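You operate a simulated robot arm through the tools that you are given. There is no shell and no other tool. Be economical: measure what you need, move in short steps, check, and stop when the job is done.

You are at the controls of a simulated two-armed robot. One attempt, no reset.

Task
Shut the table drawer beside the crate. Then shut the table drawer under the raised shelf. Then take the orange funnel and leave it on the mask bench. Then open the used drawer, take the green scoop and leave it in the inside of the used drawer, then shut the drawer. Then take the sponge from the cage top and put it on the packing bench. Then close the labels drawer. Then pull the repair drawer open. Keep to this order.

The check looks at the end state, three seconds after you hand in, the way a careful person would. Anything else that was tipped, shoved, dropped, spilled or broken makes it a failure.

Robot
Two 6-joint arms with two-finger grippers on one trunk, on a base that drives. Base frame: it is fixed to the floor where the robot stands at the start and does not move with it; the origin is under the middle of the robot, x ahead of it, y to its left, z up; the surface under the hand at the start is at about z = 760. Readings come in mm, degrees, newtons and seconds.
The left shoulder is at the start at [70, 148, 1270], the right one opposite. With the tool pointing down near the work surface each hand reaches from about 400 to 680 mm from the robot's upright axis, wherever it stands, measured 20 degrees to its own side. Places, roughly: green scoop (19x6x5 cm) [-800, -2100, 900]; inside of the USED drawer [1500, -2200, 600]; labels drawer [1400, 6400, 700]; mask bench [1100, -2400, 900]; orange funnel (11x10x11 cm) [-900, -1600, 1500]; packing bench [3800, 100, 900]; repair drawer [600, -2400, 700]; sponge (10x7x4 cm) [3700, 800, 1200]; table drawer beside the crate [700, -200, 600]; table drawer under the raised shelf [1100, 0, 600]; used drawer [1500, -2100, 700]. Payload 2.45 kg a hand.
The TCP of each hand is the grasp point between the finger pads, 30 mm short of the fingertips. In the tool frame z runs along the fingers and y along their closing line. Largest opening 106 mm; the body of the gripper starts 79 mm behind the TCP.
Orientation is told as [roll, pitch, yaw] about the base's x, y, z axes, in that order, counted from this pose: with the fingers straight down and closing along the base's y, the tool's x points along the base's -x, its y along +y and its z along -z.

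Tools
- The arms move only by the tool apply_moves. It takes "left_deltas", "right_deltas" or both (then of equal length, played together; a hand with none holds still); each is a list of rows, each a list of 2 entries, a list of its own where there are three numbers: the shift along the tool's x, y, z in m, then the turn, a rotation vector about the tool's x, y, z in degrees. In form: [[[dx, dy, dz], [wx, wy, wz]], ...]. A call has 1 to 12 rows; each row shifts and turns the commanded pose from where the row before left it, along the tool's axes as they then stand. "left_jaw" and "right_jaw" are, for a hand that has rows, the finger opening in m, from 0 to 0.106, set as the call begins (left out, the last holds). Each row takes 0.2 s and may step no farther than 50 mm and 8.6 degrees from the row before; otherwise, or with a gripper value out of range, the whole call is refused. Where a pose cannot be reached the arm comes as near as it can. A force on the tool above 40 N (or 10 N above the force at the start of the call, whichever is more), or a blocked arm, ends the call early, and 0.2 s more pass. Each finger travels about 72 mm/s and halts on what it meets, pressing with about 24 N; the grip force reading is that of the motor and also rises with nothing between the fingers. The clock runs only during rows and for 0.2 s after the last one: add rows that do not move to give the fingers time. The reply holds the time, the measured pose of the TCP, the force on the tool along the base axes, the opening and the grip force, in the units named above and with some noise, with the torque about the TCP (base axes, N m) and any sound that the robot's microphone picked up.
- Cameras (640 x 400 px; columns grow to the right, rows downward): "scene" is now at [121.4, 7.5, 1470.3]; the picture's right is [0.13, -0.99, 0.00], its down [-0.82, -0.11, -0.56] and it looks along [0.56, 0.07, -0.83] (base axes); focal length 289 px, centre (320, 200). "left" rides on the left gripper at [76, 2, -106] in its tool frame; the picture's right is [-0.02, 1.00, 0.00], its down [-0.78, -0.02, -0.62] and it looks along [-0.62, -0.01, 0.78] (tool axes); focal length 247 px, centre (320, 200). "right" rides on the right gripper at [76, -2, -106] in its tool frame; the picture's right is [0.02, 1.00, 0.00], its down [-0.78, 0.02, -0.62] and it looks along [-0.62, 0.01, 0.78] (tool axes); focal length 247 px, centre (320, 200). There is no depth. A picture from a camera that has moved, and an enlarged one, comes with that camera's place and axes in the base frame and with its lens.
- capture(camera): a new picture of that camera. No time passes.
- move_column(by): slides the trunk up (or, below 0, down) by that many mm; the arms and the scene camera ride with it, the base frame stays. It gives what a move gives, with no picture.
- drive_base(legs): drives the robot by 1 to 6 legs, each [ahead, left, turn to the left] in mm, mm and degrees, along the robot's own axes; the way and the turn of a leg run together, so that a leg with both is an arc; at most 1500 mm and 180 degrees a leg. The arms and the cameras ride along, it lands a little off, and it stops where it bumps. It gives what a move gives.
- turn_head(pan, tilt): turns the head with the scene camera to pan (to the left, within 86 degrees either way) and tilt (down, from -29 to 69), counted from straight ahead of the robot. It gives what a move gives.
- enlarge(camera, box): a new picture of the part [left, top, right, bottom] of that camera's present view, enlarged. No time passes.
- sign_off(): hands the job in; it is judged then, once.

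Work in short steps. Places have to be worked out from the pictures, the camera data and where the tool is seen: move nearer, look again, correct. Check each grasp and each placing, and mend what went wrong. You have 186 turns and 166 pictures in all, those below and enlarged ones among them. Open the grippers and draw the arms clear of the work before you hand the job in, unless the task says otherwise; then end with one line.

The tools are called after ">>>" as name(argument=value, ...) on one line, values as JSON. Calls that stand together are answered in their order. apply_moves: Moves the arms, as the interface text tells. Its arguments: {"type":"object","properties":{"left_deltas":{"type":"array"},"left_jaw":{"type":"number"},"right_deltas":{"type":"array"},"right_jaw":{"type":"number"}},"required":[]} The other tools are called the same way: move_column (by) slides the trunk up or down; drive_base (legs) drives the base; turn_head (pan, tilt) turns the head that bears the scene camera; capture (camera) takes a picture; enlarge (camera, box) takes an enlarged picture of a part of a camera's view; sign_off () hands the job in.

At the start:

```text
time_s: 0.0
left_tcp_pos: [545.5, 261.2, 912.4]
left_tool_rot: [0.0, 0.0, -0.1]
left_contact_force: [-1.0, -0.4, 0.0]
left_ft_torque: [0.0, 0.02, -0.01]
left_grip_width: 106.1
left_grasp_force: 0.1
right_tcp_pos: [565.8, -184.6, 867.9]
right_tool_rot: [0.0, 0.0, 0.0]
right_contact_force: [-0.5, 0.4, -0.3]
right_ft_torque: [-0.03, 0.01, 0.02]
right_grip_width: 106.2
right_grasp_force: 0.1
trunk travel left (down, up): [-743.0, 197.0]
robot x, y, heading: [0.0, 1.3, 0.1]
head pan, tilt: [7.4, 55.9]
```

scene: 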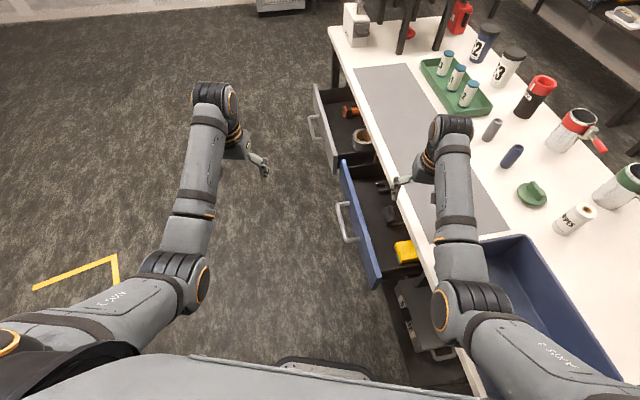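
right: 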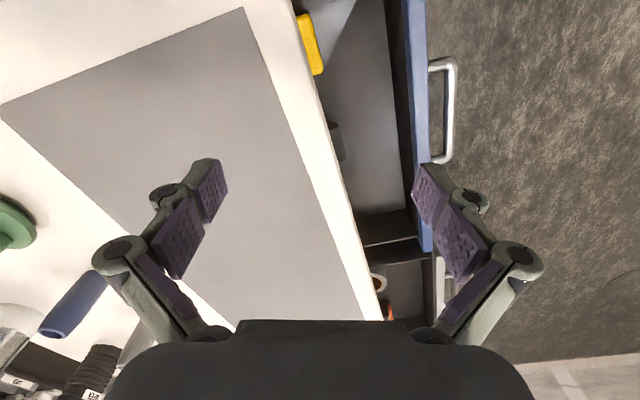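
left: 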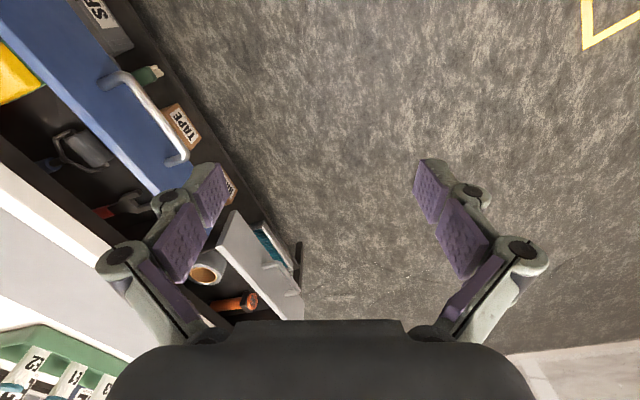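

The blue drawer (by the crate) and the grey one (under the shelf) stand open by about 130–165 mm. The table edge runs about 17° off x, so I'll stand facing the table between the two handles.

>>> drive_base(legs=[[0, 490, 0], [692, 0, 0], [0, 0, -73.2]])

>>> turn_head(pan=0, tilt=55)

>>> capture(camera="scene")

```text
time_s: 9.5
left_tcp_pos: [1096.1, 33.7, 911.9]
left_tool_rot: [0.0, 0.0, -73.7]
left_contact_force: [-0.3, -0.9, 0.2]
left_ft_torque: [-0.03, -0.01, 0.05]
left_grip_width: 106.0
left_grasp_force: 0.1
right_tcp_pos: [674.6, -110.1, 866.9]
right_tool_rot: [0.0, 0.0, -73.8]
right_contact_force: [-0.1, 0.2, -0.2]
right_ft_torque: [0.02, 0.01, -0.01]
right_grip_width: 106.3
right_grasp_force: 0.2
trunk travel left (down, up): [-743.0, 197.0]
robot x, y, heading: [693.3, 484.8, -73.6]
head pan, tilt: [7.4, 55.9]
```

```text
time_s: 10.2
left_tcp_pos: [1096.4, 34.4, 913.2]
left_tool_rot: [0.0, 0.0, -73.9]
left_contact_force: [-0.1, -0.4, 0.2]
left_ft_torque: [-0.01, -0.04, -0.01]
left_grip_width: 106.0
left_grasp_force: 0.1
right_tcp_pos: [675.3, -110.9, 868.1]
right_tool_rot: [0.0, 0.0, -73.7]
right_contact_force: [-0.5, 0.0, 0.3]
right_ft_torque: [-0.02, 0.0, -0.04]
right_grip_width: 106.0
right_grasp_force: 0.0
trunk travel left (down, up): [-743.0, 197.0]
robot x, y, heading: [692.3, 485.4, -73.8]
head pan, tilt: [0.0, 55.0]
```

```text
162 pictures are left
camera scene: at [729.1, 365.2, 1471.4], right [-0.96, -0.28, 0.0], down [-0.23, 0.79, -0.57], along [0.16, -0.55, -0.82], focal length 289 px, centre (320, 200)
```

scene: 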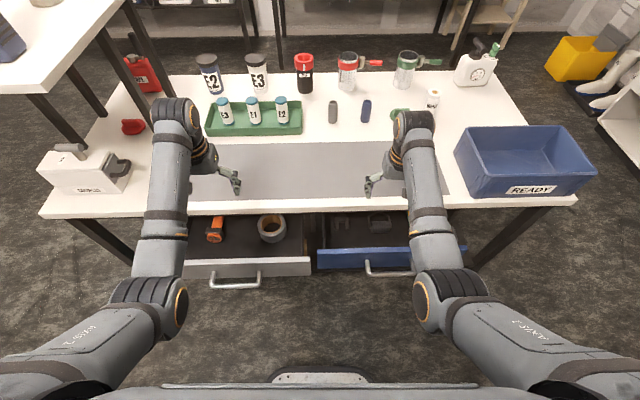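

Both drawers are well placed: blue handle about 444 ahead and 203 right, grey about 420 ahead and 250 left, at z≈640. I'll close the fingers, draw both hands back to about 390 ahead, then lower the trunk.

>>> apply_moves(left_deltas=[[[0.042, -0.003, 0], [0, 0, 0]], [[0.042, -0.003, 0], [0, 0, 0]], [[0.042, -0.003, 0], [0, 0, 0]], [[0.042, -0.003, 0], [0, 0, 0]], [[0, 0, 0], [0, 0, 0]], [[0, 0, 0], [0, 0, 0]], [[0, 0, 0], [0, 0, 0]]], right_deltas=[[[0.042, -0.005, 0], [0, 0, 0]], [[0.042, -0.005, 0], [0, 0, 0]], [[0.042, -0.005, 0], [0, 0, 0]], [[0.042, -0.005, 0], [0, 0, 0]], [[0, 0, 0], [0, 0, 0]], [[0, 0, 0], [0, 0, 0]], [[0, 0, 0], [0, 0, 0]]], left_jaw=0, right_jaw=0)

>>> capture(camera="scene")

>>> capture(camera="right")

```text
time_s: 11.8
left_tcp_pos: [1049.6, 185.2, 877.9]
left_tool_rot: [0.0, -0.2, -73.8]
left_contact_force: [-1.7, 0.3, 0.8]
left_ft_torque: [-0.02, 0.01, 0.0]
left_grip_width: 0.1
left_grasp_force: 23.6
left hand out of reach, approached as far as the arm can: row 1, 2, 3
right_tcp_pos: [608.7, 46.7, 867.2]
right_tool_rot: [-0.1, -0.1, -73.9]
right_contact_force: [0.2, -0.2, 0.4]
right_ft_torque: [0.01, -0.01, 0.01]
right_grip_width: 0.0
right_grasp_force: 24.6
trunk travel left (down, up): [-743.0, 197.0]
robot x, y, heading: [696.8, 487.4, -73.7]
head pan, tilt: [0.0, 55.0]
```

```text
161 pictures are left
camera scene: at [728.9, 366.0, 1471.5], right [-0.96, -0.28, 0.0], down [-0.23, 0.79, -0.57], along [0.16, -0.55, -0.82], focal length 289 px, centre (320, 200)
```

scene: 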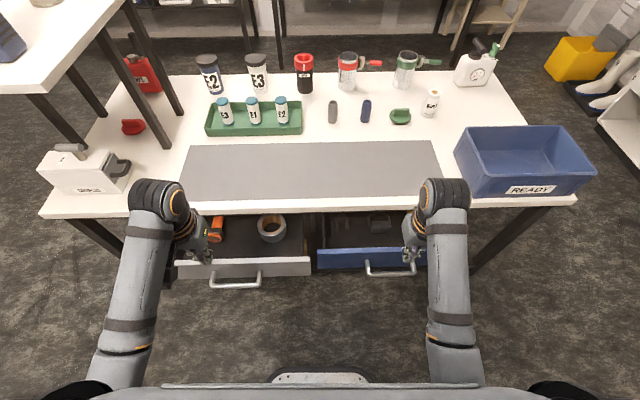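

```text
160 pictures are left
camera right: at [585.0, 119.1, 972.4], right [0.95, 0.3, 0.0], down [0.23, -0.75, 0.62], along [0.19, -0.6, -0.78], focal length 247 px, centre (320, 200)
```

right: 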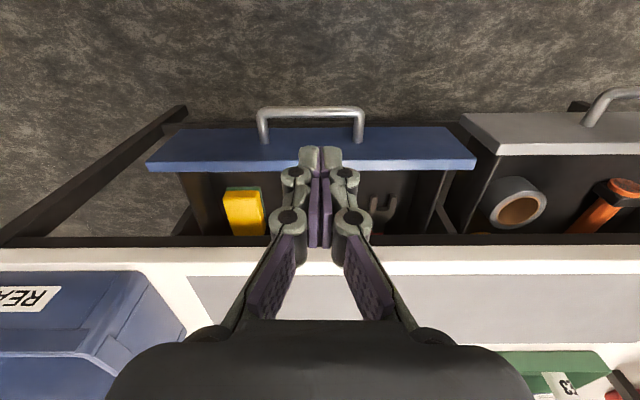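

The handles are about 30–40 mm ahead of the fingers, which is a little tight. I'll back off 60 mm and lower the trunk 130 mm.

>>> drive_base(legs=[[-60, 0, 0]])

>>> move_column(by=-130)

>>> capture(camera="right")

>>> capture(camera="left")

```text
time_s: 12.7
left_tcp_pos: [1034.4, 241.4, 876.7]
left_tool_rot: [-0.1, -0.2, -73.8]
left_contact_force: [0.1, -0.1, 0.5]
left_ft_torque: [0.0, 0.01, -0.01]
left_grip_width: 0.1
left_grasp_force: 24.1
right_tcp_pos: [593.1, 102.2, 866.8]
right_tool_rot: [-0.1, -0.1, -73.8]
right_contact_force: [-0.2, 0.4, 0.3]
right_ft_torque: [-0.01, 0.02, -0.01]
right_grip_width: 0.2
right_grasp_force: 23.6
trunk travel left (down, up): [-743.0, 197.0]
robot x, y, heading: [679.2, 541.2, -73.7]
head pan, tilt: [0.0, 55.0]
```

```text
time_s: 14.3
left_tcp_pos: [1033.6, 242.1, 747.1]
left_tool_rot: [-0.1, -0.2, -73.8]
left_contact_force: [0.3, -0.1, 0.5]
left_ft_torque: [-0.02, 0.0, 0.01]
left_grip_width: 0.0
left_grasp_force: 23.1
right_tcp_pos: [592.9, 102.3, 736.5]
right_tool_rot: [0.0, -0.2, -73.9]
right_contact_force: [-0.1, 0.5, 0.1]
right_ft_torque: [0.01, -0.01, 0.02]
right_grip_width: 0.0
right_grasp_force: 24.1
trunk travel left (down, up): [-613.0, 327.0]
robot x, y, heading: [677.3, 546.6, -73.5]
head pan, tilt: [0.0, 55.0]
```

```text
159 pictures are left
camera right: at [568.7, 175.8, 842.4], right [0.95, 0.3, 0.0], down [0.23, -0.75, 0.62], along [0.19, -0.6, -0.78], focal length 247 px, centre (320, 200)
```

right: 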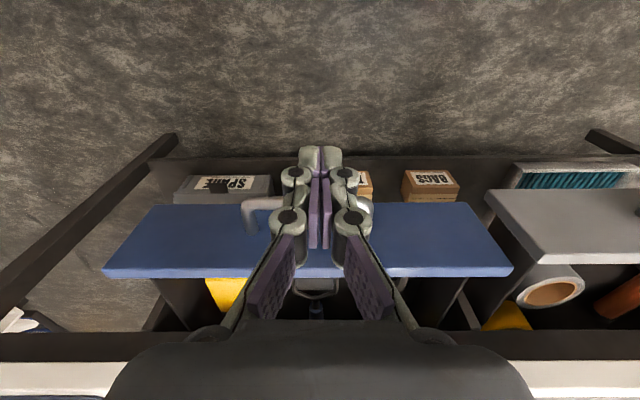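

```text
158 pictures are left
camera left: at [1014.2, 315.6, 853.4], right [0.97, 0.26, 0.0], down [0.2, -0.75, 0.62], along [0.16, -0.6, -0.78], focal length 247 px, centre (320, 200)
```

left: 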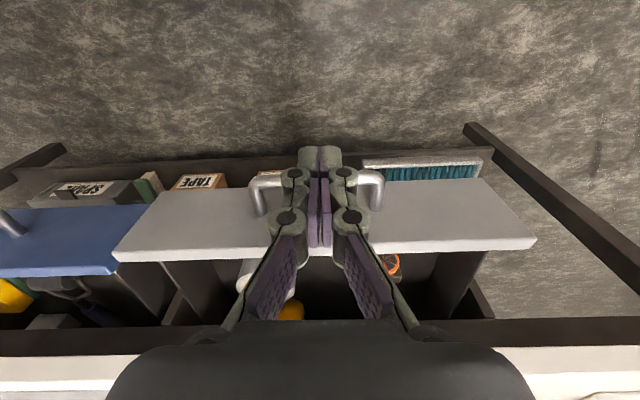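

Triangulating gives handle bars at z≈625, 98 mm ahead of the right hand and 77 mm ahead of the left. I'll lower the trunk 105 mm, then approach with the right hand.

>>> move_column(by=-105)

>>> apply_moves(right_deltas=[[[-0.035, 0, 0], [0, 0, 0]], [[-0.035, 0, 0], [0, 0, 0]], [[-0.015, 0, 0], [0, 0, 0]], [[-0.015, 0, 0], [0, 0, 0]], [[-0.015, 0, 0], [0, 0, 0]], [[-0.015, 0, 0], [0, 0, 0]], [[-0.015, 0, 0], [0, 0, 0]], [[-0.015, 0, 0], [0, 0, 0]], [[-0.015, 0, 0], [0, 0, 0]], [[-0.015, 0, 0], [0, 0, 0]]])

>>> capture(camera="right")

>>> capture(camera="scene")

```text
time_s: 15.7
left_tcp_pos: [1034.2, 242.5, 642.3]
left_tool_rot: [-0.1, -0.1, -73.7]
left_contact_force: [0.8, -0.7, 0.0]
left_ft_torque: [-0.01, 0.0, 0.02]
left_grip_width: 0.2
left_grasp_force: 23.6
right_tcp_pos: [594.4, 101.6, 632.2]
right_tool_rot: [0.0, -0.2, -73.7]
right_contact_force: [0.2, -0.5, -0.3]
right_ft_torque: [-0.03, -0.02, 0.01]
right_grip_width: 0.2
right_grasp_force: 24.3
trunk travel left (down, up): [-508.0, 432.0]
robot x, y, heading: [676.1, 540.5, -73.9]
head pan, tilt: [0.0, 55.0]
```

```text
time_s: 17.9
left_tcp_pos: [1033.8, 241.4, 641.2]
left_tool_rot: [-0.1, -0.2, -73.8]
left_contact_force: [1.2, -0.1, -0.1]
left_ft_torque: [-0.02, 0.02, 0.0]
left_grip_width: 0.0
left_grasp_force: 23.7
right_tcp_pos: [646.5, -79.8, 631.2]
right_tool_rot: [0.0, -0.1, -73.7]
right_contact_force: [-0.4, 0.0, 0.5]
right_ft_torque: [-0.01, 0.0, 0.0]
right_grip_width: 0.0
right_grasp_force: 24.3
trunk travel left (down, up): [-508.0, 432.0]
robot x, y, heading: [679.2, 540.9, -73.7]
head pan, tilt: [0.0, 55.0]
```

```text
157 pictures are left
camera right: at [621.4, -6.5, 737.1], right [0.95, 0.3, 0.0], down [0.23, -0.75, 0.62], along [0.19, -0.59, -0.78], focal length 247 px, centre (320, 200)
```

right: 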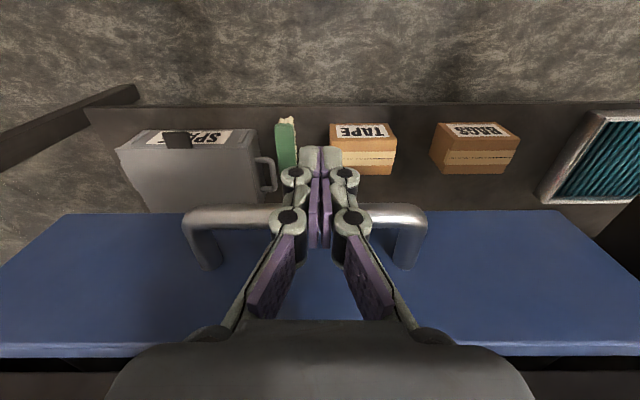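

```text
156 pictures are left
camera scene: at [712.7, 422.0, 1236.3], right [-0.96, -0.28, 0.0], down [-0.23, 0.79, -0.57], along [0.16, -0.55, -0.82], focal length 289 px, centre (320, 200)
```

scene: 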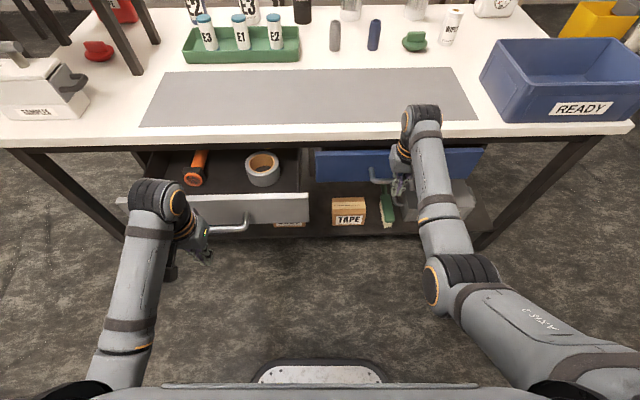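

The blue drawer slides in freely. I'll keep pushing until it seats.

>>> apply_moves(right_deltas=[[[-0.01, 0, 0], [0, 0, 0]], [[-0.01, 0, 0], [0, 0, 0]], [[-0.01, 0, 0], [0, 0, 0]], [[-0.008, 0, 0], [0, 0, 0]], [[-0.008, 0, 0], [0, 0, 0]], [[-0.008, 0, 0], [0, 0, 0]], [[-0.008, 0, 0], [0, 0, 0]], [[-0.008, 0, 0], [0, 0, 0]], [[-0.008, 0, 0], [0, 0, 0]]])

>>> capture(camera="scene")

```text
time_s: 18.5
left_tcp_pos: [1032.1, 242.7, 642.9]
left_tool_rot: [-0.1, -0.4, -73.8]
left_contact_force: [0.7, 0.3, -0.2]
left_ft_torque: [0.0, 0.02, -0.02]
left_grip_width: 0.1
left_grasp_force: 24.2
right_tcp_pos: [648.2, -89.4, 629.6]
right_tool_rot: [0.0, 1.4, -73.8]
right_contact_force: [-6.9, 21.5, 9.2]
right_ft_torque: [0.05, -0.12, 0.09]
right_grip_width: 0.0
right_grasp_force: 28.4
trunk travel left (down, up): [-508.0, 432.0]
robot x, y, heading: [674.2, 539.6, -73.9]
head pan, tilt: [0.0, 55.0]
stopped in row 3 (right hand): the force on the tool passed its limit at 49 N (the readings are from after the stop); the commanded pose is now the measured one
```

```text
155 pictures are left
camera scene: at [711.9, 426.4, 1237.0], right [-0.96, -0.28, 0.0], down [-0.23, 0.79, -0.58], along [0.16, -0.55, -0.82], focal length 289 px, centre (320, 200)
```

scene: 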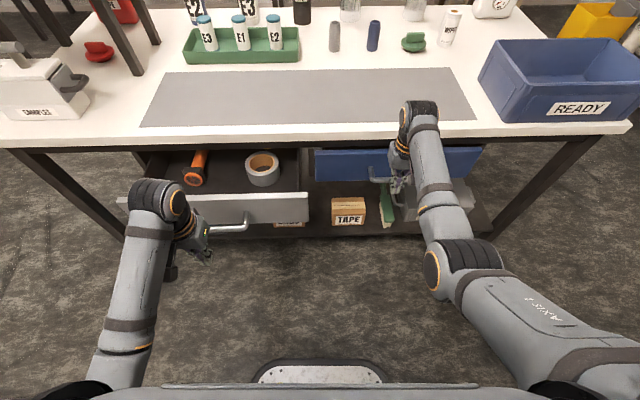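

It stopped against 49 N. I'll check closely whether the drawer is fully shut or the hand has caught on something.

>>> enlarge(camera="scene", box=[280, 110, 520, 260])

>>> capture(camera="right")

```text
2.67 times, centred on (400, 185) of scene
camera zoom: at [711.9, 426.4, 1237.0], right [-0.96, -0.28, 0.0], down [-0.23, 0.79, -0.58], along [0.16, -0.55, -0.82], focal length 771 px, centre (107, 240)
```

zoom: 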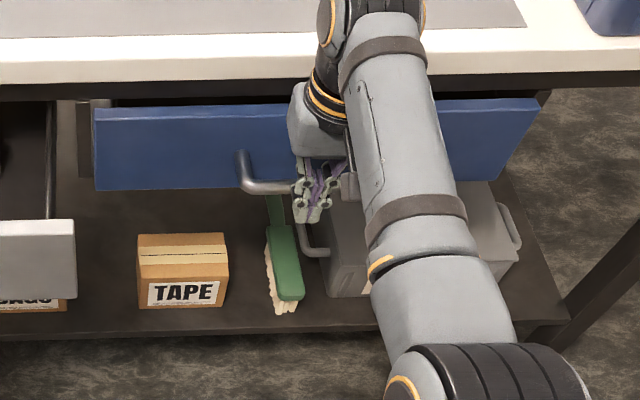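

```text
153 pictures are left
camera right: at [624.9, -18.5, 736.5], right [0.95, 0.3, 0.0], down [0.24, -0.76, 0.6], along [0.18, -0.57, -0.8], focal length 247 px, centre (320, 200)
```

right: 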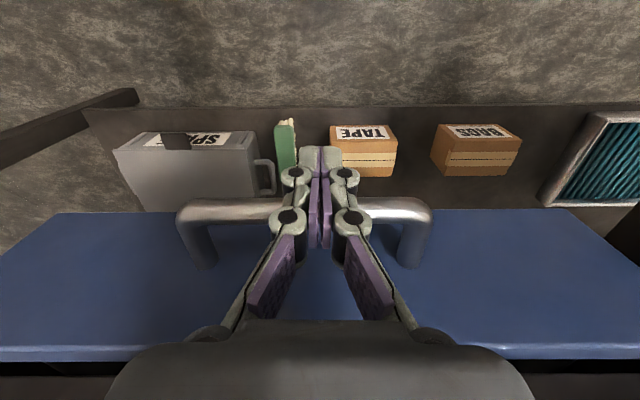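

The 49 N went through the handle, which suggests it seated. I'll back the hand off and look at the panel against the table edge.

>>> apply_moves(right_deltas=[[[0.04, 0, 0], [0, 0, 0]], [[0.04, 0, 0], [0, 0, 0]], [[0.04, 0, 0], [0, 0, 0]], [[0.04, 0, 0], [0, 0, 0]]])

>>> capture(camera="right")

>>> enlarge(camera="scene", box=[280, 110, 520, 260])

```text
time_s: 19.5
left_tcp_pos: [1033.6, 242.3, 643.0]
left_tool_rot: [-0.1, -0.3, -73.9]
left_contact_force: [0.5, 0.4, 0.2]
left_ft_torque: [-0.03, -0.02, 0.02]
left_grip_width: 0.0
left_grasp_force: 24.5
right_tcp_pos: [603.1, 61.2, 630.9]
right_tool_rot: [0.0, 1.1, -73.8]
right_contact_force: [-0.6, 0.1, 0.8]
right_ft_torque: [0.0, -0.01, 0.0]
right_grip_width: 0.0
right_grasp_force: 28.7
trunk travel left (down, up): [-508.0, 432.0]
robot x, y, heading: [675.7, 544.0, -74.0]
head pan, tilt: [0.0, 55.0]
```

```text
152 pictures are left
camera right: at [580.5, 133.1, 738.4], right [0.95, 0.3, 0.0], down [0.24, -0.76, 0.61], along [0.18, -0.58, -0.79], focal length 247 px, centre (320, 200)
```

right: 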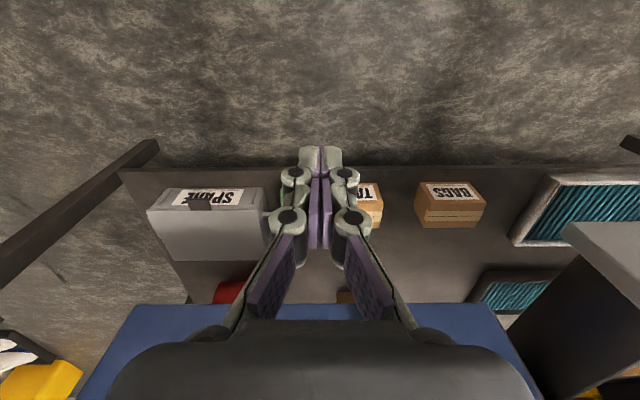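

```text
2.67 times, centred on (400, 185) of scene
camera zoom: at [712.1, 424.0, 1236.6], right [-0.96, -0.28, 0.0], down [-0.23, 0.79, -0.57], along [0.16, -0.55, -0.82], focal length 771 px, centre (107, 240)
```

zoom: 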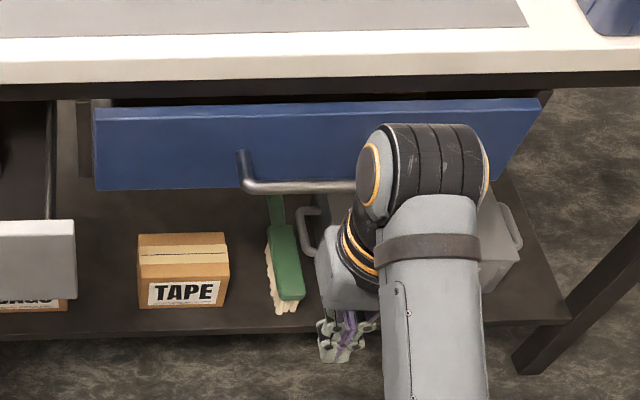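

I can't tell yet whether a thin gap remains, so I'll lower the trunk to get a flatter view.

>>> move_column(by=-320)

>>> turn_head(pan=0, tilt=30)

>>> capture(camera="scene")

```text
time_s: 22.7
left_tcp_pos: [1032.6, 242.3, 322.2]
left_tool_rot: [-0.1, -0.2, -73.8]
left_contact_force: [0.3, -0.3, 0.9]
left_ft_torque: [0.02, 0.02, 0.0]
left_grip_width: 0.0
left_grasp_force: 24.3
right_tcp_pos: [604.5, 60.6, 311.2]
right_tool_rot: [0.1, 1.1, -73.8]
right_contact_force: [0.1, 0.6, 0.0]
right_ft_torque: [0.03, 0.01, -0.01]
right_grip_width: 0.0
right_grasp_force: 28.4
trunk travel left (down, up): [-188.0, 752.0]
robot x, y, heading: [681.3, 541.8, -73.9]
head pan, tilt: [0.0, 55.0]
```

```text
time_s: 23.6
left_tcp_pos: [1033.8, 243.3, 321.0]
left_tool_rot: [-0.1, -0.2, -73.8]
left_contact_force: [0.3, -0.2, 0.2]
left_ft_torque: [-0.05, -0.02, 0.0]
left_grip_width: 0.0
left_grasp_force: 24.0
right_tcp_pos: [603.6, 60.8, 310.8]
right_tool_rot: [0.0, 1.1, -73.8]
right_contact_force: [-0.9, -0.1, -0.3]
right_ft_torque: [0.01, -0.03, 0.02]
right_grip_width: 0.1
right_grasp_force: 28.9
trunk travel left (down, up): [-188.0, 752.0]
robot x, y, heading: [675.4, 540.1, -74.2]
head pan, tilt: [0.0, 30.0]
```

```text
150 pictures are left
camera scene: at [717.3, 405.5, 952.4], right [-0.96, -0.28, 0.0], down [-0.14, 0.48, -0.87], along [0.24, -0.83, -0.5], focal length 289 px, centre (320, 200)
```

scene: 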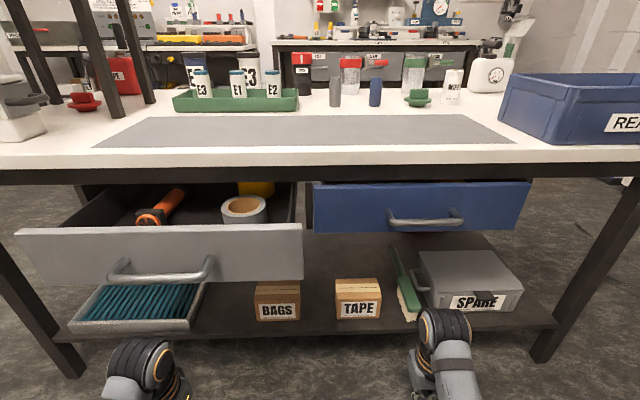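

>>> enlarge(camera="scene", box=[280, 150, 560, 260])

```text
2.29 times, centred on (420, 205) of scene
camera zoom: at [717.3, 405.5, 952.4], right [-0.96, -0.28, 0.0], down [-0.14, 0.48, -0.87], along [0.24, -0.83, -0.5], focal length 661 px, centre (91, 189)
```

zoom: 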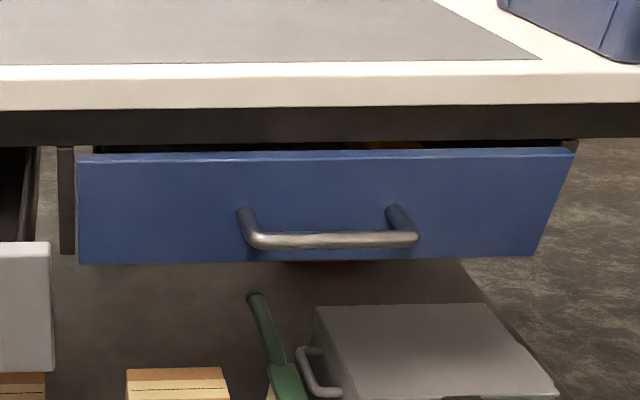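

A yellow item still shows behind the panel, so the blue drawer is open a few centimetres; the wrist probably met the table edge. I'll raise the trunk again, then tilt both hands 48° so the fingertips lead, and push on the panels.

>>> move_column(by=345)

>>> apply_moves(right_deltas=[[[0, 0, -0.025], [0, -8, 0]], [[0, 0, 0], [0, -8, 0]], [[0, 0, 0], [0, -8, 0]], [[0, 0, 0], [0, -8, 0]], [[0, 0, 0], [0, -8, 0]], [[0, 0, 0], [0, -8, 0]]], left_deltas=[[[0, 0, -0.015], [0, -8, 0]], [[0, 0, 0], [0, -8, 0]], [[0, 0, 0], [0, -8, 0]], [[0, 0, 0], [0, -8, 0]], [[0, 0, 0], [0, -8, 0]], [[0, 0, 0], [0, -8, 0]]])

>>> turn_head(pan=0, tilt=45)

>>> capture(camera="scene")

>>> capture(camera="right")

```text
time_s: 27.0
left_tcp_pos: [1033.6, 241.2, 667.9]
left_tool_rot: [-0.1, -0.1, -73.8]
left_contact_force: [-0.6, -0.8, 0.4]
left_ft_torque: [0.01, -0.06, 0.0]
left_grip_width: 0.0
left_grasp_force: 24.3
right_tcp_pos: [604.8, 61.1, 657.3]
right_tool_rot: [0.1, 1.1, -73.8]
right_contact_force: [-0.2, 0.6, 0.1]
right_ft_torque: [-0.01, -0.01, 0.01]
right_grip_width: 0.0
right_grasp_force: 28.7
trunk travel left (down, up): [-533.0, 407.0]
robot x, y, heading: [677.2, 539.4, -73.7]
head pan, tilt: [0.0, 30.0]
```

```text
time_s: 28.4
left_tcp_pos: [1031.4, 242.6, 682.4]
left_tool_rot: [0.0, -48.4, -73.8]
left_contact_force: [-0.3, -0.1, -0.1]
left_ft_torque: [-0.02, 0.03, 0.0]
left_grip_width: 0.0
left_grasp_force: 23.9
right_tcp_pos: [602.7, 61.1, 681.2]
right_tool_rot: [0.0, -47.1, -73.8]
right_contact_force: [0.7, 0.2, -0.7]
right_ft_torque: [0.0, -0.01, 0.0]
right_grip_width: 0.0
right_grasp_force: 28.7
trunk travel left (down, up): [-533.0, 407.0]
robot x, y, heading: [675.9, 542.5, -73.9]
head pan, tilt: [0.0, 30.0]
```

```text
time_s: 29.1
left_tcp_pos: [1033.1, 241.5, 682.7]
left_tool_rot: [-0.2, -48.2, -73.7]
left_contact_force: [0.0, 0.2, -0.4]
left_ft_torque: [-0.01, 0.01, -0.01]
left_grip_width: 0.2
left_grasp_force: 23.9
right_tcp_pos: [604.8, 59.9, 681.2]
right_tool_rot: [-0.1, -46.9, -73.8]
right_contact_force: [0.9, 0.3, 0.1]
right_ft_torque: [-0.01, 0.0, -0.02]
right_grip_width: 0.4
right_grasp_force: 28.3
trunk travel left (down, up): [-533.0, 407.0]
robot x, y, heading: [673.0, 542.2, -73.7]
head pan, tilt: [0.0, 45.0]
```

```text
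148 pictures are left
camera scene: at [714.8, 414.4, 1274.9], right [-0.96, -0.28, 0.0], down [-0.2, 0.68, -0.71], along [0.2, -0.68, -0.71], focal length 289 px, centre (320, 200)
```

scene: 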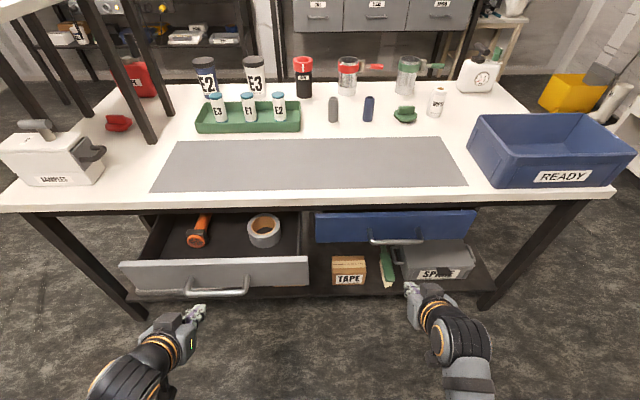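

```text
147 pictures are left
camera right: at [565.3, 185.2, 696.9], right [0.96, 0.29, -0.02], down [0.04, -0.07, 1.0], along [0.29, -0.95, -0.08], focal length 247 px, centre (320, 200)
```

right: 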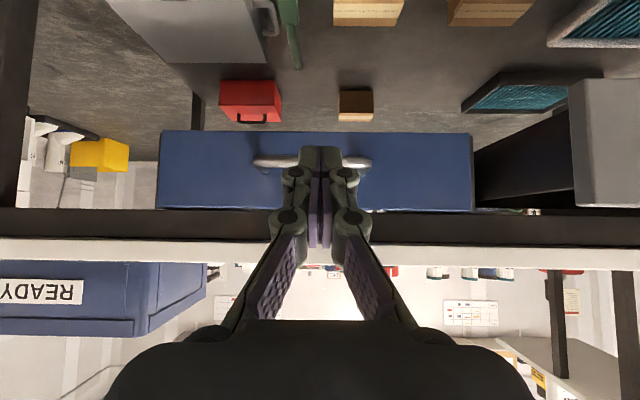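

Good view. I'll push the fingertips forward onto the panel above the handle.

>>> apply_moves(right_deltas=[[[-0.0239, 0, 0.0256], [0, 0, 0]], [[-0.0239, 0, 0.0256], [0, 0, 0]], [[-0.0239, 0, 0.0256], [0, 0, 0]], [[-0.0239, 0, 0.0256], [0, 0, 0]], [[-0.0205, 0, 0.0219], [0, 0, 0]], [[-0.0068, 0, 0.0073], [0, 0, 0]], [[-0.0068, 0, 0.0073], [0, 0, 0]], [[-0.0068, 0, 0.0073], [0, 0, 0]], [[-0.0068, 0, 0.0073], [0, 0, 0]], [[-0.0068, 0, 0.0073], [0, 0, 0]], [[-0.0068, 0, 0.0073], [0, 0, 0]]])

>>> capture(camera="right")

```text
time_s: 31.0
left_tcp_pos: [1031.7, 244.7, 683.9]
left_tool_rot: [-0.2, -48.5, -73.9]
left_contact_force: [0.3, -0.1, -0.7]
left_ft_torque: [0.0, 0.02, 0.0]
left_grip_width: 0.0
left_grasp_force: 24.1
right_tcp_pos: [656.6, -124.0, 679.9]
right_tool_rot: [0.0, -46.3, -73.9]
right_contact_force: [-6.7, 26.1, 13.4]
right_ft_torque: [-0.07, -0.12, 0.1]
right_grip_width: 0.1
right_grasp_force: 28.2
trunk travel left (down, up): [-533.0, 407.0]
robot x, y, heading: [676.1, 545.0, -74.0]
head pan, tilt: [0.0, 45.0]
stopped in row 9 (right hand): the force on the tool passed its limit at 50 N (the readings are from after the stop); the commanded pose is now the measured one
```

```text
146 pictures are left
camera right: at [618.5, -0.1, 697.0], right [0.96, 0.29, -0.02], down [0.04, -0.08, 1.0], along [0.29, -0.95, -0.09], focal length 247 px, centre (320, 200)
```

right: 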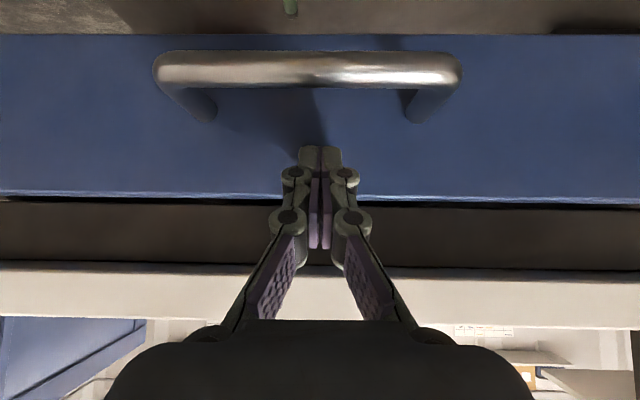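

>>> enlarge(camera="scene", box=[280, 170, 520, 280])

```text
2.67 times, centred on (400, 225) of scene
camera zoom: at [713.7, 421.8, 1275.9], right [-0.96, -0.28, 0.0], down [-0.2, 0.68, -0.71], along [0.2, -0.68, -0.7], focal length 771 px, centre (107, 133)
```

zoom: 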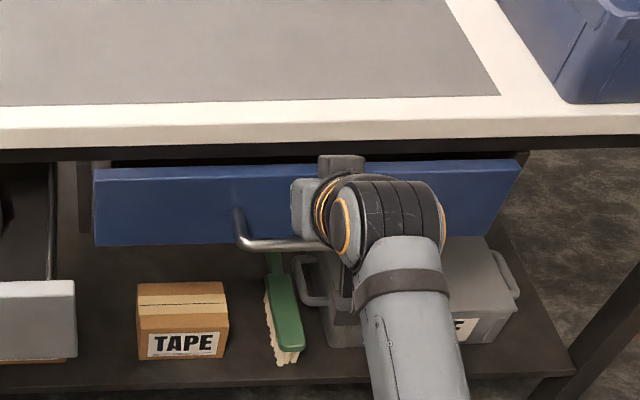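

The fingertip stopped at the table-edge plane, the same place as before, so the blue drawer is likely seated. I'll withdraw the right hand and push the grey one to compare stop positions.

>>> apply_moves(right_deltas=[[[0.024, 0, -0.0256], [0, 0, 0]], [[0.024, 0, -0.0256], [0, 0, 0]], [[0.024, 0, -0.0256], [0, 0, 0]], [[0.024, 0, -0.0256], [0, 0, 0]], [[0.024, 0, -0.0256], [0, 0, 0]]], left_deltas=[[[-0.0133, 0, 0.0149], [0, 0, 0]], [[-0.0133, 0, 0.0149], [0, 0, 0]], [[-0.0133, 0, 0.0149], [0, 0, 0]], [[-0.0133, 0, 0.0149], [0, 0, 0]], [[-0.005, 0, 0.0056], [0, 0, 0]]])

>>> apply_moves(left_deltas=[[[-0.0093, 0, 0.0105], [0, 0, 0]], [[-0.0093, 0, 0.0105], [0, 0, 0]], [[-0.0093, 0, 0.0105], [0, 0, 0]], [[-0.0093, 0, 0.0105], [0, 0, 0]], [[-0.0093, 0, 0.0105], [0, 0, 0]], [[-0.0093, 0, 0.0105], [0, 0, 0]], [[-0.0093, 0, 0.0105], [0, 0, 0]], [[-0.0093, 0, 0.0105], [0, 0, 0]], [[-0.0093, 0, 0.0105], [0, 0, 0]], [[-0.0093, 0, 0.0105], [0, 0, 0]]])

>>> capture(camera="left")

>>> capture(camera="right")

```text
time_s: 32.2
left_tcp_pos: [1057.7, 158.2, 682.6]
left_tool_rot: [-0.2, -48.3, -73.8]
left_contact_force: [-0.9, 0.0, 0.6]
left_ft_torque: [0.01, 0.01, -0.05]
left_grip_width: 0.0
left_grasp_force: 24.1
right_tcp_pos: [609.5, 41.3, 677.3]
right_tool_rot: [0.0, -46.1, -73.9]
right_contact_force: [0.5, 0.2, 0.1]
right_ft_torque: [-0.03, 0.01, -0.01]
right_grip_width: 0.0
right_grasp_force: 28.5
trunk travel left (down, up): [-533.0, 407.0]
robot x, y, heading: [674.2, 545.0, -74.2]
head pan, tilt: [0.0, 45.0]
```

```text
time_s: 34.4
left_tcp_pos: [1096.7, 22.5, 679.7]
left_tool_rot: [-0.1, -48.2, -73.8]
left_contact_force: [0.0, -0.2, -0.3]
left_ft_torque: [0.0, 0.02, 0.03]
left_grip_width: 0.0
left_grasp_force: 24.1
right_tcp_pos: [609.5, 39.1, 677.6]
right_tool_rot: [0.1, -46.0, -73.9]
right_contact_force: [0.2, -0.7, -0.3]
right_ft_torque: [0.01, 0.03, -0.01]
right_grip_width: 0.2
right_grasp_force: 28.4
trunk travel left (down, up): [-533.0, 407.0]
robot x, y, heading: [680.3, 543.5, -73.6]
head pan, tilt: [0.0, 45.0]
```

```text
144 pictures are left
camera left: at [1061.6, 148.4, 694.4], right [0.96, 0.26, 0.01], down [0.0, -0.06, 1.0], along [0.26, -0.96, -0.06], focal length 247 px, centre (320, 200)
```

left: 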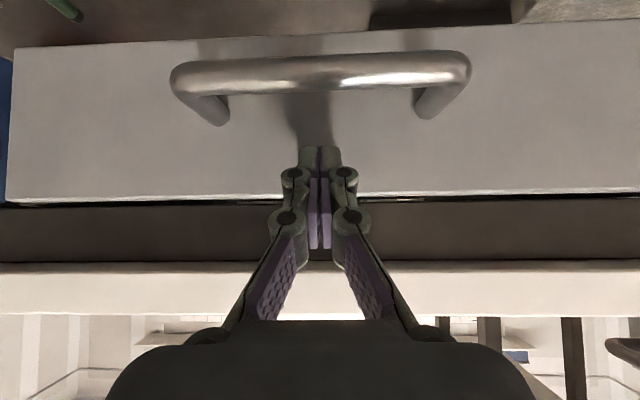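

```text
143 pictures are left
camera right: at [570.8, 164.1, 695.2], right [0.96, 0.29, -0.01], down [0.04, -0.09, 1.0], along [0.29, -0.95, -0.1], focal length 247 px, centre (320, 200)
```

right: 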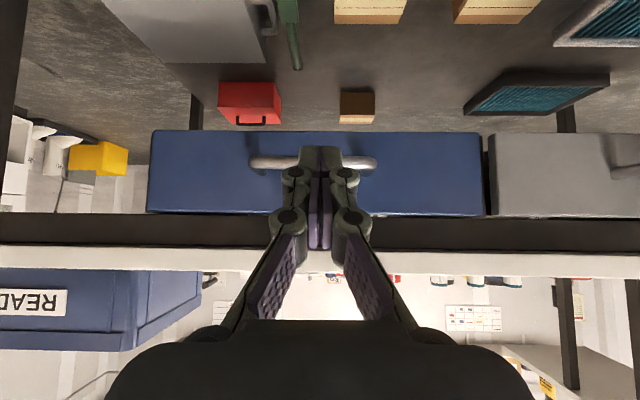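

Grey is at about u=308, nearly level with the blue. I'll push on to its stop.

>>> apply_moves(left_deltas=[[[-0.005, 0, 0.0056], [0, 0, 0]], [[-0.005, 0, 0.0056], [0, 0, 0]], [[-0.005, 0, 0.0056], [0, 0, 0]], [[-0.005, 0, 0.0056], [0, 0, 0]], [[-0.005, 0, 0.0056], [0, 0, 0]], [[-0.005, 0, 0.0056], [0, 0, 0]], [[-0.005, 0, 0.0056], [0, 0, 0]], [[-0.005, 0, 0.0056], [0, 0, 0]]])

>>> capture(camera="right")

>>> capture(camera="scene")

```text
time_s: 35.0
left_tcp_pos: [1097.8, 18.7, 680.1]
left_tool_rot: [-0.3, -47.8, -73.8]
left_contact_force: [-8.8, 23.7, 12.4]
left_ft_torque: [-0.09, -0.05, 0.04]
left_grip_width: 0.0
left_grasp_force: 28.5
right_tcp_pos: [608.5, 43.0, 679.3]
right_tool_rot: [0.3, -46.3, -73.8]
right_contact_force: [-0.2, -0.1, 0.1]
right_ft_torque: [0.0, 0.03, -0.02]
right_grip_width: 0.0
right_grasp_force: 28.8
trunk travel left (down, up): [-533.0, 407.0]
robot x, y, heading: [677.5, 542.2, -73.8]
head pan, tilt: [0.0, 45.0]
stopped in row 2 (left hand): the force on the tool passed its limit at 48 N (the readings are from after the stop); the commanded pose is now the measured one
```

```text
142 pictures are left
camera right: at [569.7, 167.8, 697.2], right [0.96, 0.29, -0.01], down [0.04, -0.08, 1.0], along [0.29, -0.95, -0.09], focal length 247 px, centre (320, 200)
```

right: 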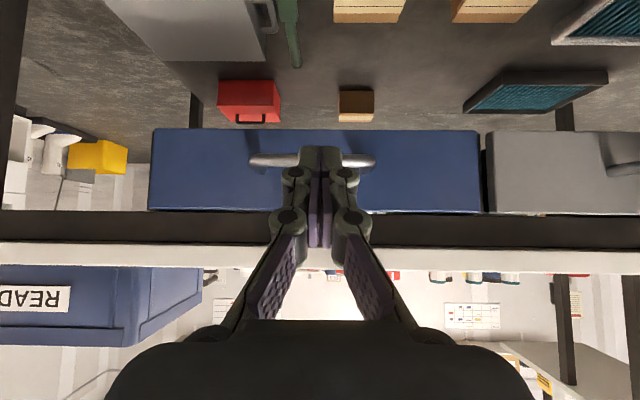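

```text
141 pictures are left
camera scene: at [711.4, 421.3, 1275.8], right [-0.96, -0.28, 0.0], down [-0.2, 0.68, -0.71], along [0.2, -0.68, -0.7], focal length 289 px, centre (320, 200)
```

scene: 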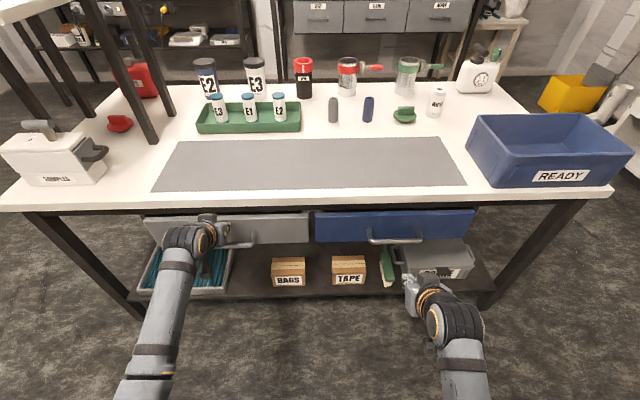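

Both panels now line up with each other and both hit firm stops, so I take both drawers as shut. I'll withdraw the left hand and untilt both hands.

>>> apply_moves(left_deltas=[[[0.0266, 0, -0.0298], [0, 0, 0]], [[0.0266, 0, -0.0298], [0, 0, 0]], [[0.0266, 0, -0.0298], [0, 0, 0]], [[0.0266, 0, -0.0298], [0, 0, 0]], [[0.0266, 0, -0.0298], [0, 0, 0]], [[0, 0, 0], [0, 8, 0]], [[0, 0, 0], [0, 8, 0]], [[0, 0, 0], [0, 8, 0]], [[0, 0, 0], [0, 8, 0]], [[0, 0, 0], [0, 8, 0]], [[0, 0, 0], [0, 8, 0]]], right_deltas=[[[0, 0, 0], [0, 0, 0]], [[0, 0, 0], [0, 0, 0]], [[0, 0, 0], [0, 0, 0]], [[0, 0, 0], [0, 0, 0]], [[0, 0, 0], [0, 0, 0]], [[0, 0, 0], [0, 7.8, 0]], [[0, 0, 0], [0, 7.7, 0]], [[0, 0, 0], [0, 7.7, 0]], [[0, 0, 0], [0, 7.7, 0]], [[0, 0, 0], [0, 7.7, 0]], [[0, 0, 0], [0, 7.7, 0]]])

>>> drive_base(legs=[[-150, 0, 0]])

>>> move_column(by=250)

>>> turn_head(pan=-60, tilt=15)

>>> capture(camera="scene")

```text
time_s: 37.4
left_tcp_pos: [1049.1, 206.7, 665.2]
left_tool_rot: [-0.2, 0.5, -73.8]
left_contact_force: [0.4, 0.3, 0.3]
left_ft_torque: [0.0, 0.0, -0.03]
left_grip_width: 0.0
left_grasp_force: 28.7
left hand out of reach, approached as far as the arm can: row 11
right_tcp_pos: [610.9, 37.3, 668.7]
right_tool_rot: [0.0, 0.2, -73.7]
right_contact_force: [-0.3, 0.2, 0.8]
right_ft_torque: [0.03, 0.0, 0.02]
right_grip_width: 0.0
right_grasp_force: 28.9
right hand out of reach, approached as far as the arm can: row 11
trunk travel left (down, up): [-533.0, 407.0]
robot x, y, heading: [674.8, 544.3, -73.7]
head pan, tilt: [0.0, 45.0]
```

```text
time_s: 38.8
left_tcp_pos: [1008.2, 351.2, 666.4]
left_tool_rot: [-0.2, 0.3, -73.8]
left_contact_force: [0.3, 0.1, -0.7]
left_ft_torque: [-0.03, 0.01, -0.03]
left_grip_width: 0.0
left_grasp_force: 28.1
right_tcp_pos: [569.1, 181.1, 669.2]
right_tool_rot: [0.0, 0.1, -73.8]
right_contact_force: [0.5, 0.0, 0.4]
right_ft_torque: [-0.01, -0.03, -0.01]
right_grip_width: 0.1
right_grasp_force: 28.7
trunk travel left (down, up): [-533.0, 407.0]
robot x, y, heading: [633.9, 687.5, -73.9]
head pan, tilt: [0.0, 45.0]
```

```text
time_s: 41.3
left_tcp_pos: [1007.5, 349.4, 915.7]
left_tool_rot: [-0.3, 0.3, -73.8]
left_contact_force: [0.0, -0.1, 0.0]
left_ft_torque: [0.05, -0.01, 0.03]
left_grip_width: 0.0
left_grasp_force: 29.1
right_tcp_pos: [568.7, 179.6, 919.8]
right_tool_rot: [0.0, 0.1, -73.8]
right_contact_force: [0.1, -0.1, -0.1]
right_ft_torque: [0.02, -0.01, -0.03]
right_grip_width: 0.0
right_grasp_force: 28.2
trunk travel left (down, up): [-783.0, 157.0]
robot x, y, heading: [634.0, 688.3, -74.0]
head pan, tilt: [0.0, 45.0]
```

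```text
time_s: 42.6
left_tcp_pos: [1007.6, 348.5, 916.6]
left_tool_rot: [-0.2, 0.4, -73.9]
left_contact_force: [-1.2, 0.7, -0.5]
left_ft_torque: [-0.02, 0.02, 0.03]
left_grip_width: 0.0
left_grasp_force: 29.0
right_tcp_pos: [569.6, 179.7, 919.0]
right_tool_rot: [0.0, 0.1, -73.8]
right_contact_force: [0.3, -0.6, 0.0]
right_ft_torque: [-0.01, 0.01, -0.01]
right_grip_width: 0.0
right_grasp_force: 28.6
trunk travel left (down, up): [-783.0, 157.0]
robot x, y, heading: [634.9, 685.7, -73.8]
head pan, tilt: [-60.0, 15.0]
```

```text
140 pictures are left
camera scene: at [585.9, 568.8, 1571.6], right [-0.72, 0.69, 0.0], down [0.18, 0.19, -0.97], along [-0.67, -0.7, -0.26], focal length 289 px, centre (320, 200)
```

scene: 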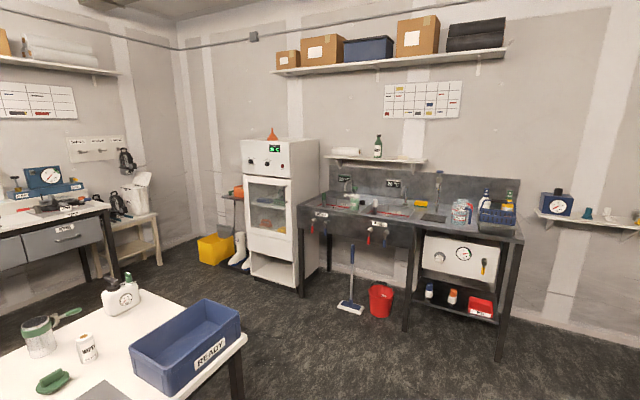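

The funnel sits on top of the white cabinet. I'll take one look straight over the table at the far wall (mask bench, used and repair drawers).

>>> turn_head(pan=-5, tilt=15)

>>> capture(camera="scene")

```text
time_s: 43.9
left_tcp_pos: [1006.3, 350.2, 916.1]
left_tool_rot: [-0.2, 0.3, -73.9]
left_contact_force: [0.1, -0.3, -0.5]
left_ft_torque: [0.02, -0.03, 0.0]
left_grip_width: 0.1
left_grasp_force: 28.5
right_tcp_pos: [569.9, 179.9, 918.6]
right_tool_rot: [0.0, 0.1, -73.8]
right_contact_force: [0.1, -0.9, 0.3]
right_ft_torque: [0.05, 0.01, -0.01]
right_grip_width: 0.0
right_grasp_force: 28.4
trunk travel left (down, up): [-783.0, 157.0]
robot x, y, heading: [637.0, 685.3, -73.9]
head pan, tilt: [-5.0, 15.0]
```

```text
139 pictures are left
camera scene: at [668.5, 544.5, 1571.6], right [-0.98, -0.19, 0.0], down [-0.05, 0.25, -0.97], along [0.19, -0.95, -0.26], focal length 289 px, centre (320, 200)
```

scene: 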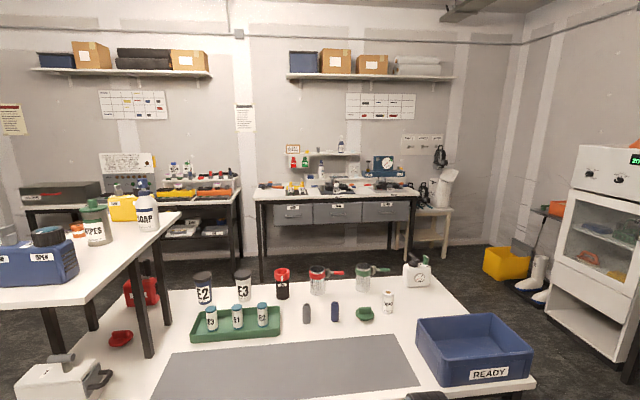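

Everything's room is rotated ~17°; the cabinet faces roughly (0.957, 0.289). I'll raise the trunk, then drive around the table's crate end to stand in front of the cabinet.

>>> move_column(by=150)

>>> drive_base(legs=[[0, 0, -89.3], [1150, 56, 0], [207, 773, 0], [157, 700, 0]])

>>> turn_head(pan=10, tilt=20)

>>> capture(camera="scene")

```text
time_s: 45.6
left_tcp_pos: [1006.1, 350.2, 1066.2]
left_tool_rot: [-0.1, 0.3, -73.9]
left_contact_force: [0.0, -0.1, -0.4]
left_ft_torque: [-0.04, -0.02, -0.01]
left_grip_width: 0.1
left_grasp_force: 28.1
right_tcp_pos: [569.1, 180.1, 1069.0]
right_tool_rot: [0.0, 0.1, -73.8]
right_contact_force: [0.3, 0.0, -0.2]
right_ft_torque: [-0.01, -0.01, 0.01]
right_grip_width: 0.0
right_grasp_force: 28.7
trunk travel left (down, up): [-933.0, 7.0]
robot x, y, heading: [637.0, 687.6, -73.9]
head pan, tilt: [-5.0, 15.0]
```

```text
time_s: 62.7
left_tcp_pos: [-673.7, -1616.1, 1067.1]
left_tool_rot: [-0.3, 0.3, -162.5]
left_contact_force: [-0.8, -0.4, -0.4]
left_ft_torque: [0.01, -0.01, 0.02]
left_grip_width: 0.0
left_grasp_force: 28.1
right_tcp_pos: [-851.9, -1183.7, 1069.1]
right_tool_rot: [0.1, 0.0, -162.5]
right_contact_force: [0.0, 0.0, 0.2]
right_ft_torque: [-0.02, 0.01, -0.01]
right_grip_width: 0.0
right_grasp_force: 28.5
trunk travel left (down, up): [-933.0, 7.0]
robot x, y, heading: [-344.4, -1237.1, -162.5]
head pan, tilt: [-5.0, 15.0]
```

```text
time_s: 63.5
left_tcp_pos: [-674.2, -1617.2, 1066.6]
left_tool_rot: [-0.2, 0.3, -162.5]
left_contact_force: [0.3, 0.0, 0.1]
left_ft_torque: [-0.01, -0.03, 0.0]
left_grip_width: 0.0
left_grasp_force: 28.7
right_tcp_pos: [-852.2, -1184.0, 1069.6]
right_tool_rot: [0.0, 0.2, -162.4]
right_contact_force: [-0.6, -0.6, 0.2]
right_ft_torque: [-0.01, 0.0, 0.03]
right_grip_width: 0.0
right_grasp_force: 28.1
trunk travel left (down, up): [-933.0, 7.0]
robot x, y, heading: [-344.1, -1237.8, -162.7]
head pan, tilt: [10.0, 20.0]
```

```text
138 pictures are left
camera scene: at [-475.7, -1298.2, 1713.5], right [-0.46, 0.89, 0.0], down [0.3, 0.16, -0.94], along [-0.83, -0.43, -0.34], focal length 289 px, centre (320, 200)
```

scene: 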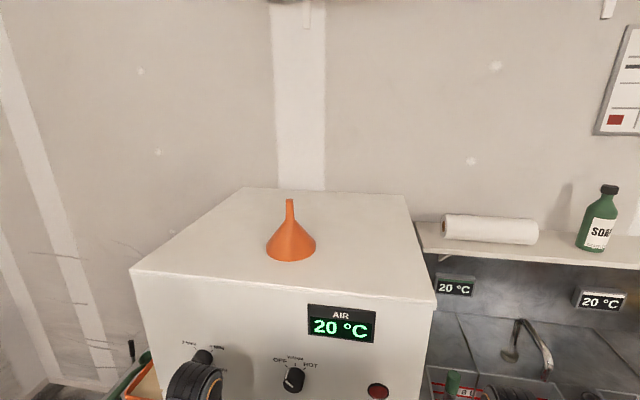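

The funnel stands on the cabinet top (z≈1400) at about (-943, -1611): 683 ahead and 178 left of the robot. I'll raise both hands above the cabinet first, opening the left one.

>>> apply_moves(left_deltas=[[[0, 0, -0.05], [0, 0, 0]], [[0, 0, -0.05], [0, 0, 0]], [[0, 0, -0.05], [0, 0, 0]], [[0, 0, -0.05], [0, 0, 0]], [[0, 0, -0.05], [0, 0, 0]], [[0, 0, -0.05], [0, 0, 0]], [[0, 0, -0.05], [0, 0, 0]], [[0, 0, -0.05], [0, 0, 0]], [[0, 0, -0.05], [0, 0, 0]], [[0, 0, -0.05], [0, 0, 0]]], right_deltas=[[[0, 0, -0.04], [0, 0, 0]], [[0, 0, -0.04], [0, 0, 0]], [[0, 0, -0.04], [0, 0, 0]], [[0, 0, -0.04], [0, 0, 0]], [[0, 0, -0.04], [0, 0, 0]], [[0, 0, -0.04], [0, 0, 0]], [[0, 0, -0.04], [0, 0, 0]], [[0, 0, -0.04], [0, 0, 0]], [[0, 0, -0.04], [0, 0, 0]], [[0, 0, -0.04], [0, 0, 0]]], left_jaw=0.08)

>>> capture(camera="scene")

```text
time_s: 65.7
left_tcp_pos: [-567.4, -1678.3, 1499.8]
left_tool_rot: [-0.1, 0.1, -162.6]
left_contact_force: [-0.5, 0.9, 0.5]
left_ft_torque: [-0.05, 0.0, -0.02]
left_grip_width: 80.0
left_grasp_force: 0.1
left hand out of reach, approached as far as the arm can: row 1, 2, 3, 4, 5, 6, 7, 8
right_tcp_pos: [-1009.4, -1254.5, 1217.0]
right_tool_rot: [0.5, 0.0, -162.6]
right_contact_force: [-0.9, 1.3, -0.5]
right_ft_torque: [-0.04, -0.02, 0.0]
right_grip_width: 0.0
right_grasp_force: 28.3
right hand out of reach, approached as far as the arm can: row 1, 2, 3, 4, 5, 6, 7, 8, 9, 10
trunk travel left (down, up): [-933.0, 7.0]
robot x, y, heading: [-345.3, -1236.6, -162.5]
head pan, tilt: [10.0, 20.0]
```

```text
137 pictures are left
camera scene: at [-476.0, -1289.7, 1713.6], right [-0.46, 0.89, 0.0], down [0.3, 0.15, -0.94], along [-0.83, -0.43, -0.34], focal length 289 px, centre (320, 200)
```

scene: 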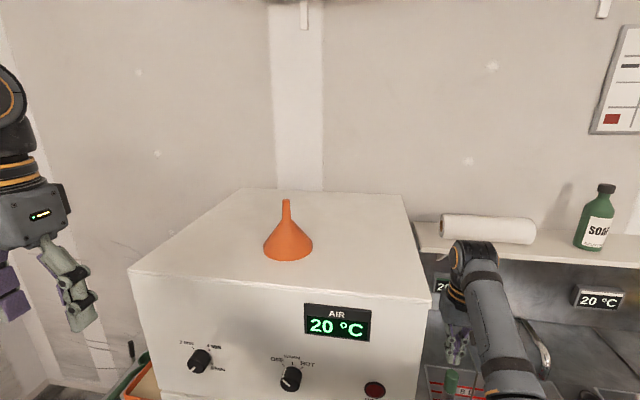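

The right hand wandered beside the cabinet, so I'll bring it back down. First a short hold to see where the poses settle.

>>> apply_moves(left_deltas=[[[0, 0, 0], [0, 0, 0]], [[0, 0, 0], [0, 0, 0]]], right_deltas=[[[0.0, 0, 0.04], [0, 0, 0]], [[0.0, 0, 0.04], [0, 0, 0]]])

```text
time_s: 66.3
left_tcp_pos: [-567.3, -1683.2, 1498.7]
left_tool_rot: [-0.2, 0.3, -162.4]
left_contact_force: [0.8, 0.2, 0.1]
left_ft_torque: [-0.03, 0.0, 0.01]
left_grip_width: 79.9
left_grasp_force: 0.0
right_tcp_pos: [-1009.3, -1258.9, 1137.7]
right_tool_rot: [0.0, 0.2, -162.4]
right_contact_force: [-0.6, 0.4, 0.1]
right_ft_torque: [0.0, -0.03, 0.01]
right_grip_width: 0.1
right_grasp_force: 28.6
trunk travel left (down, up): [-933.0, 7.0]
robot x, y, heading: [-344.6, -1237.6, -162.3]
head pan, tilt: [10.0, 20.0]
```

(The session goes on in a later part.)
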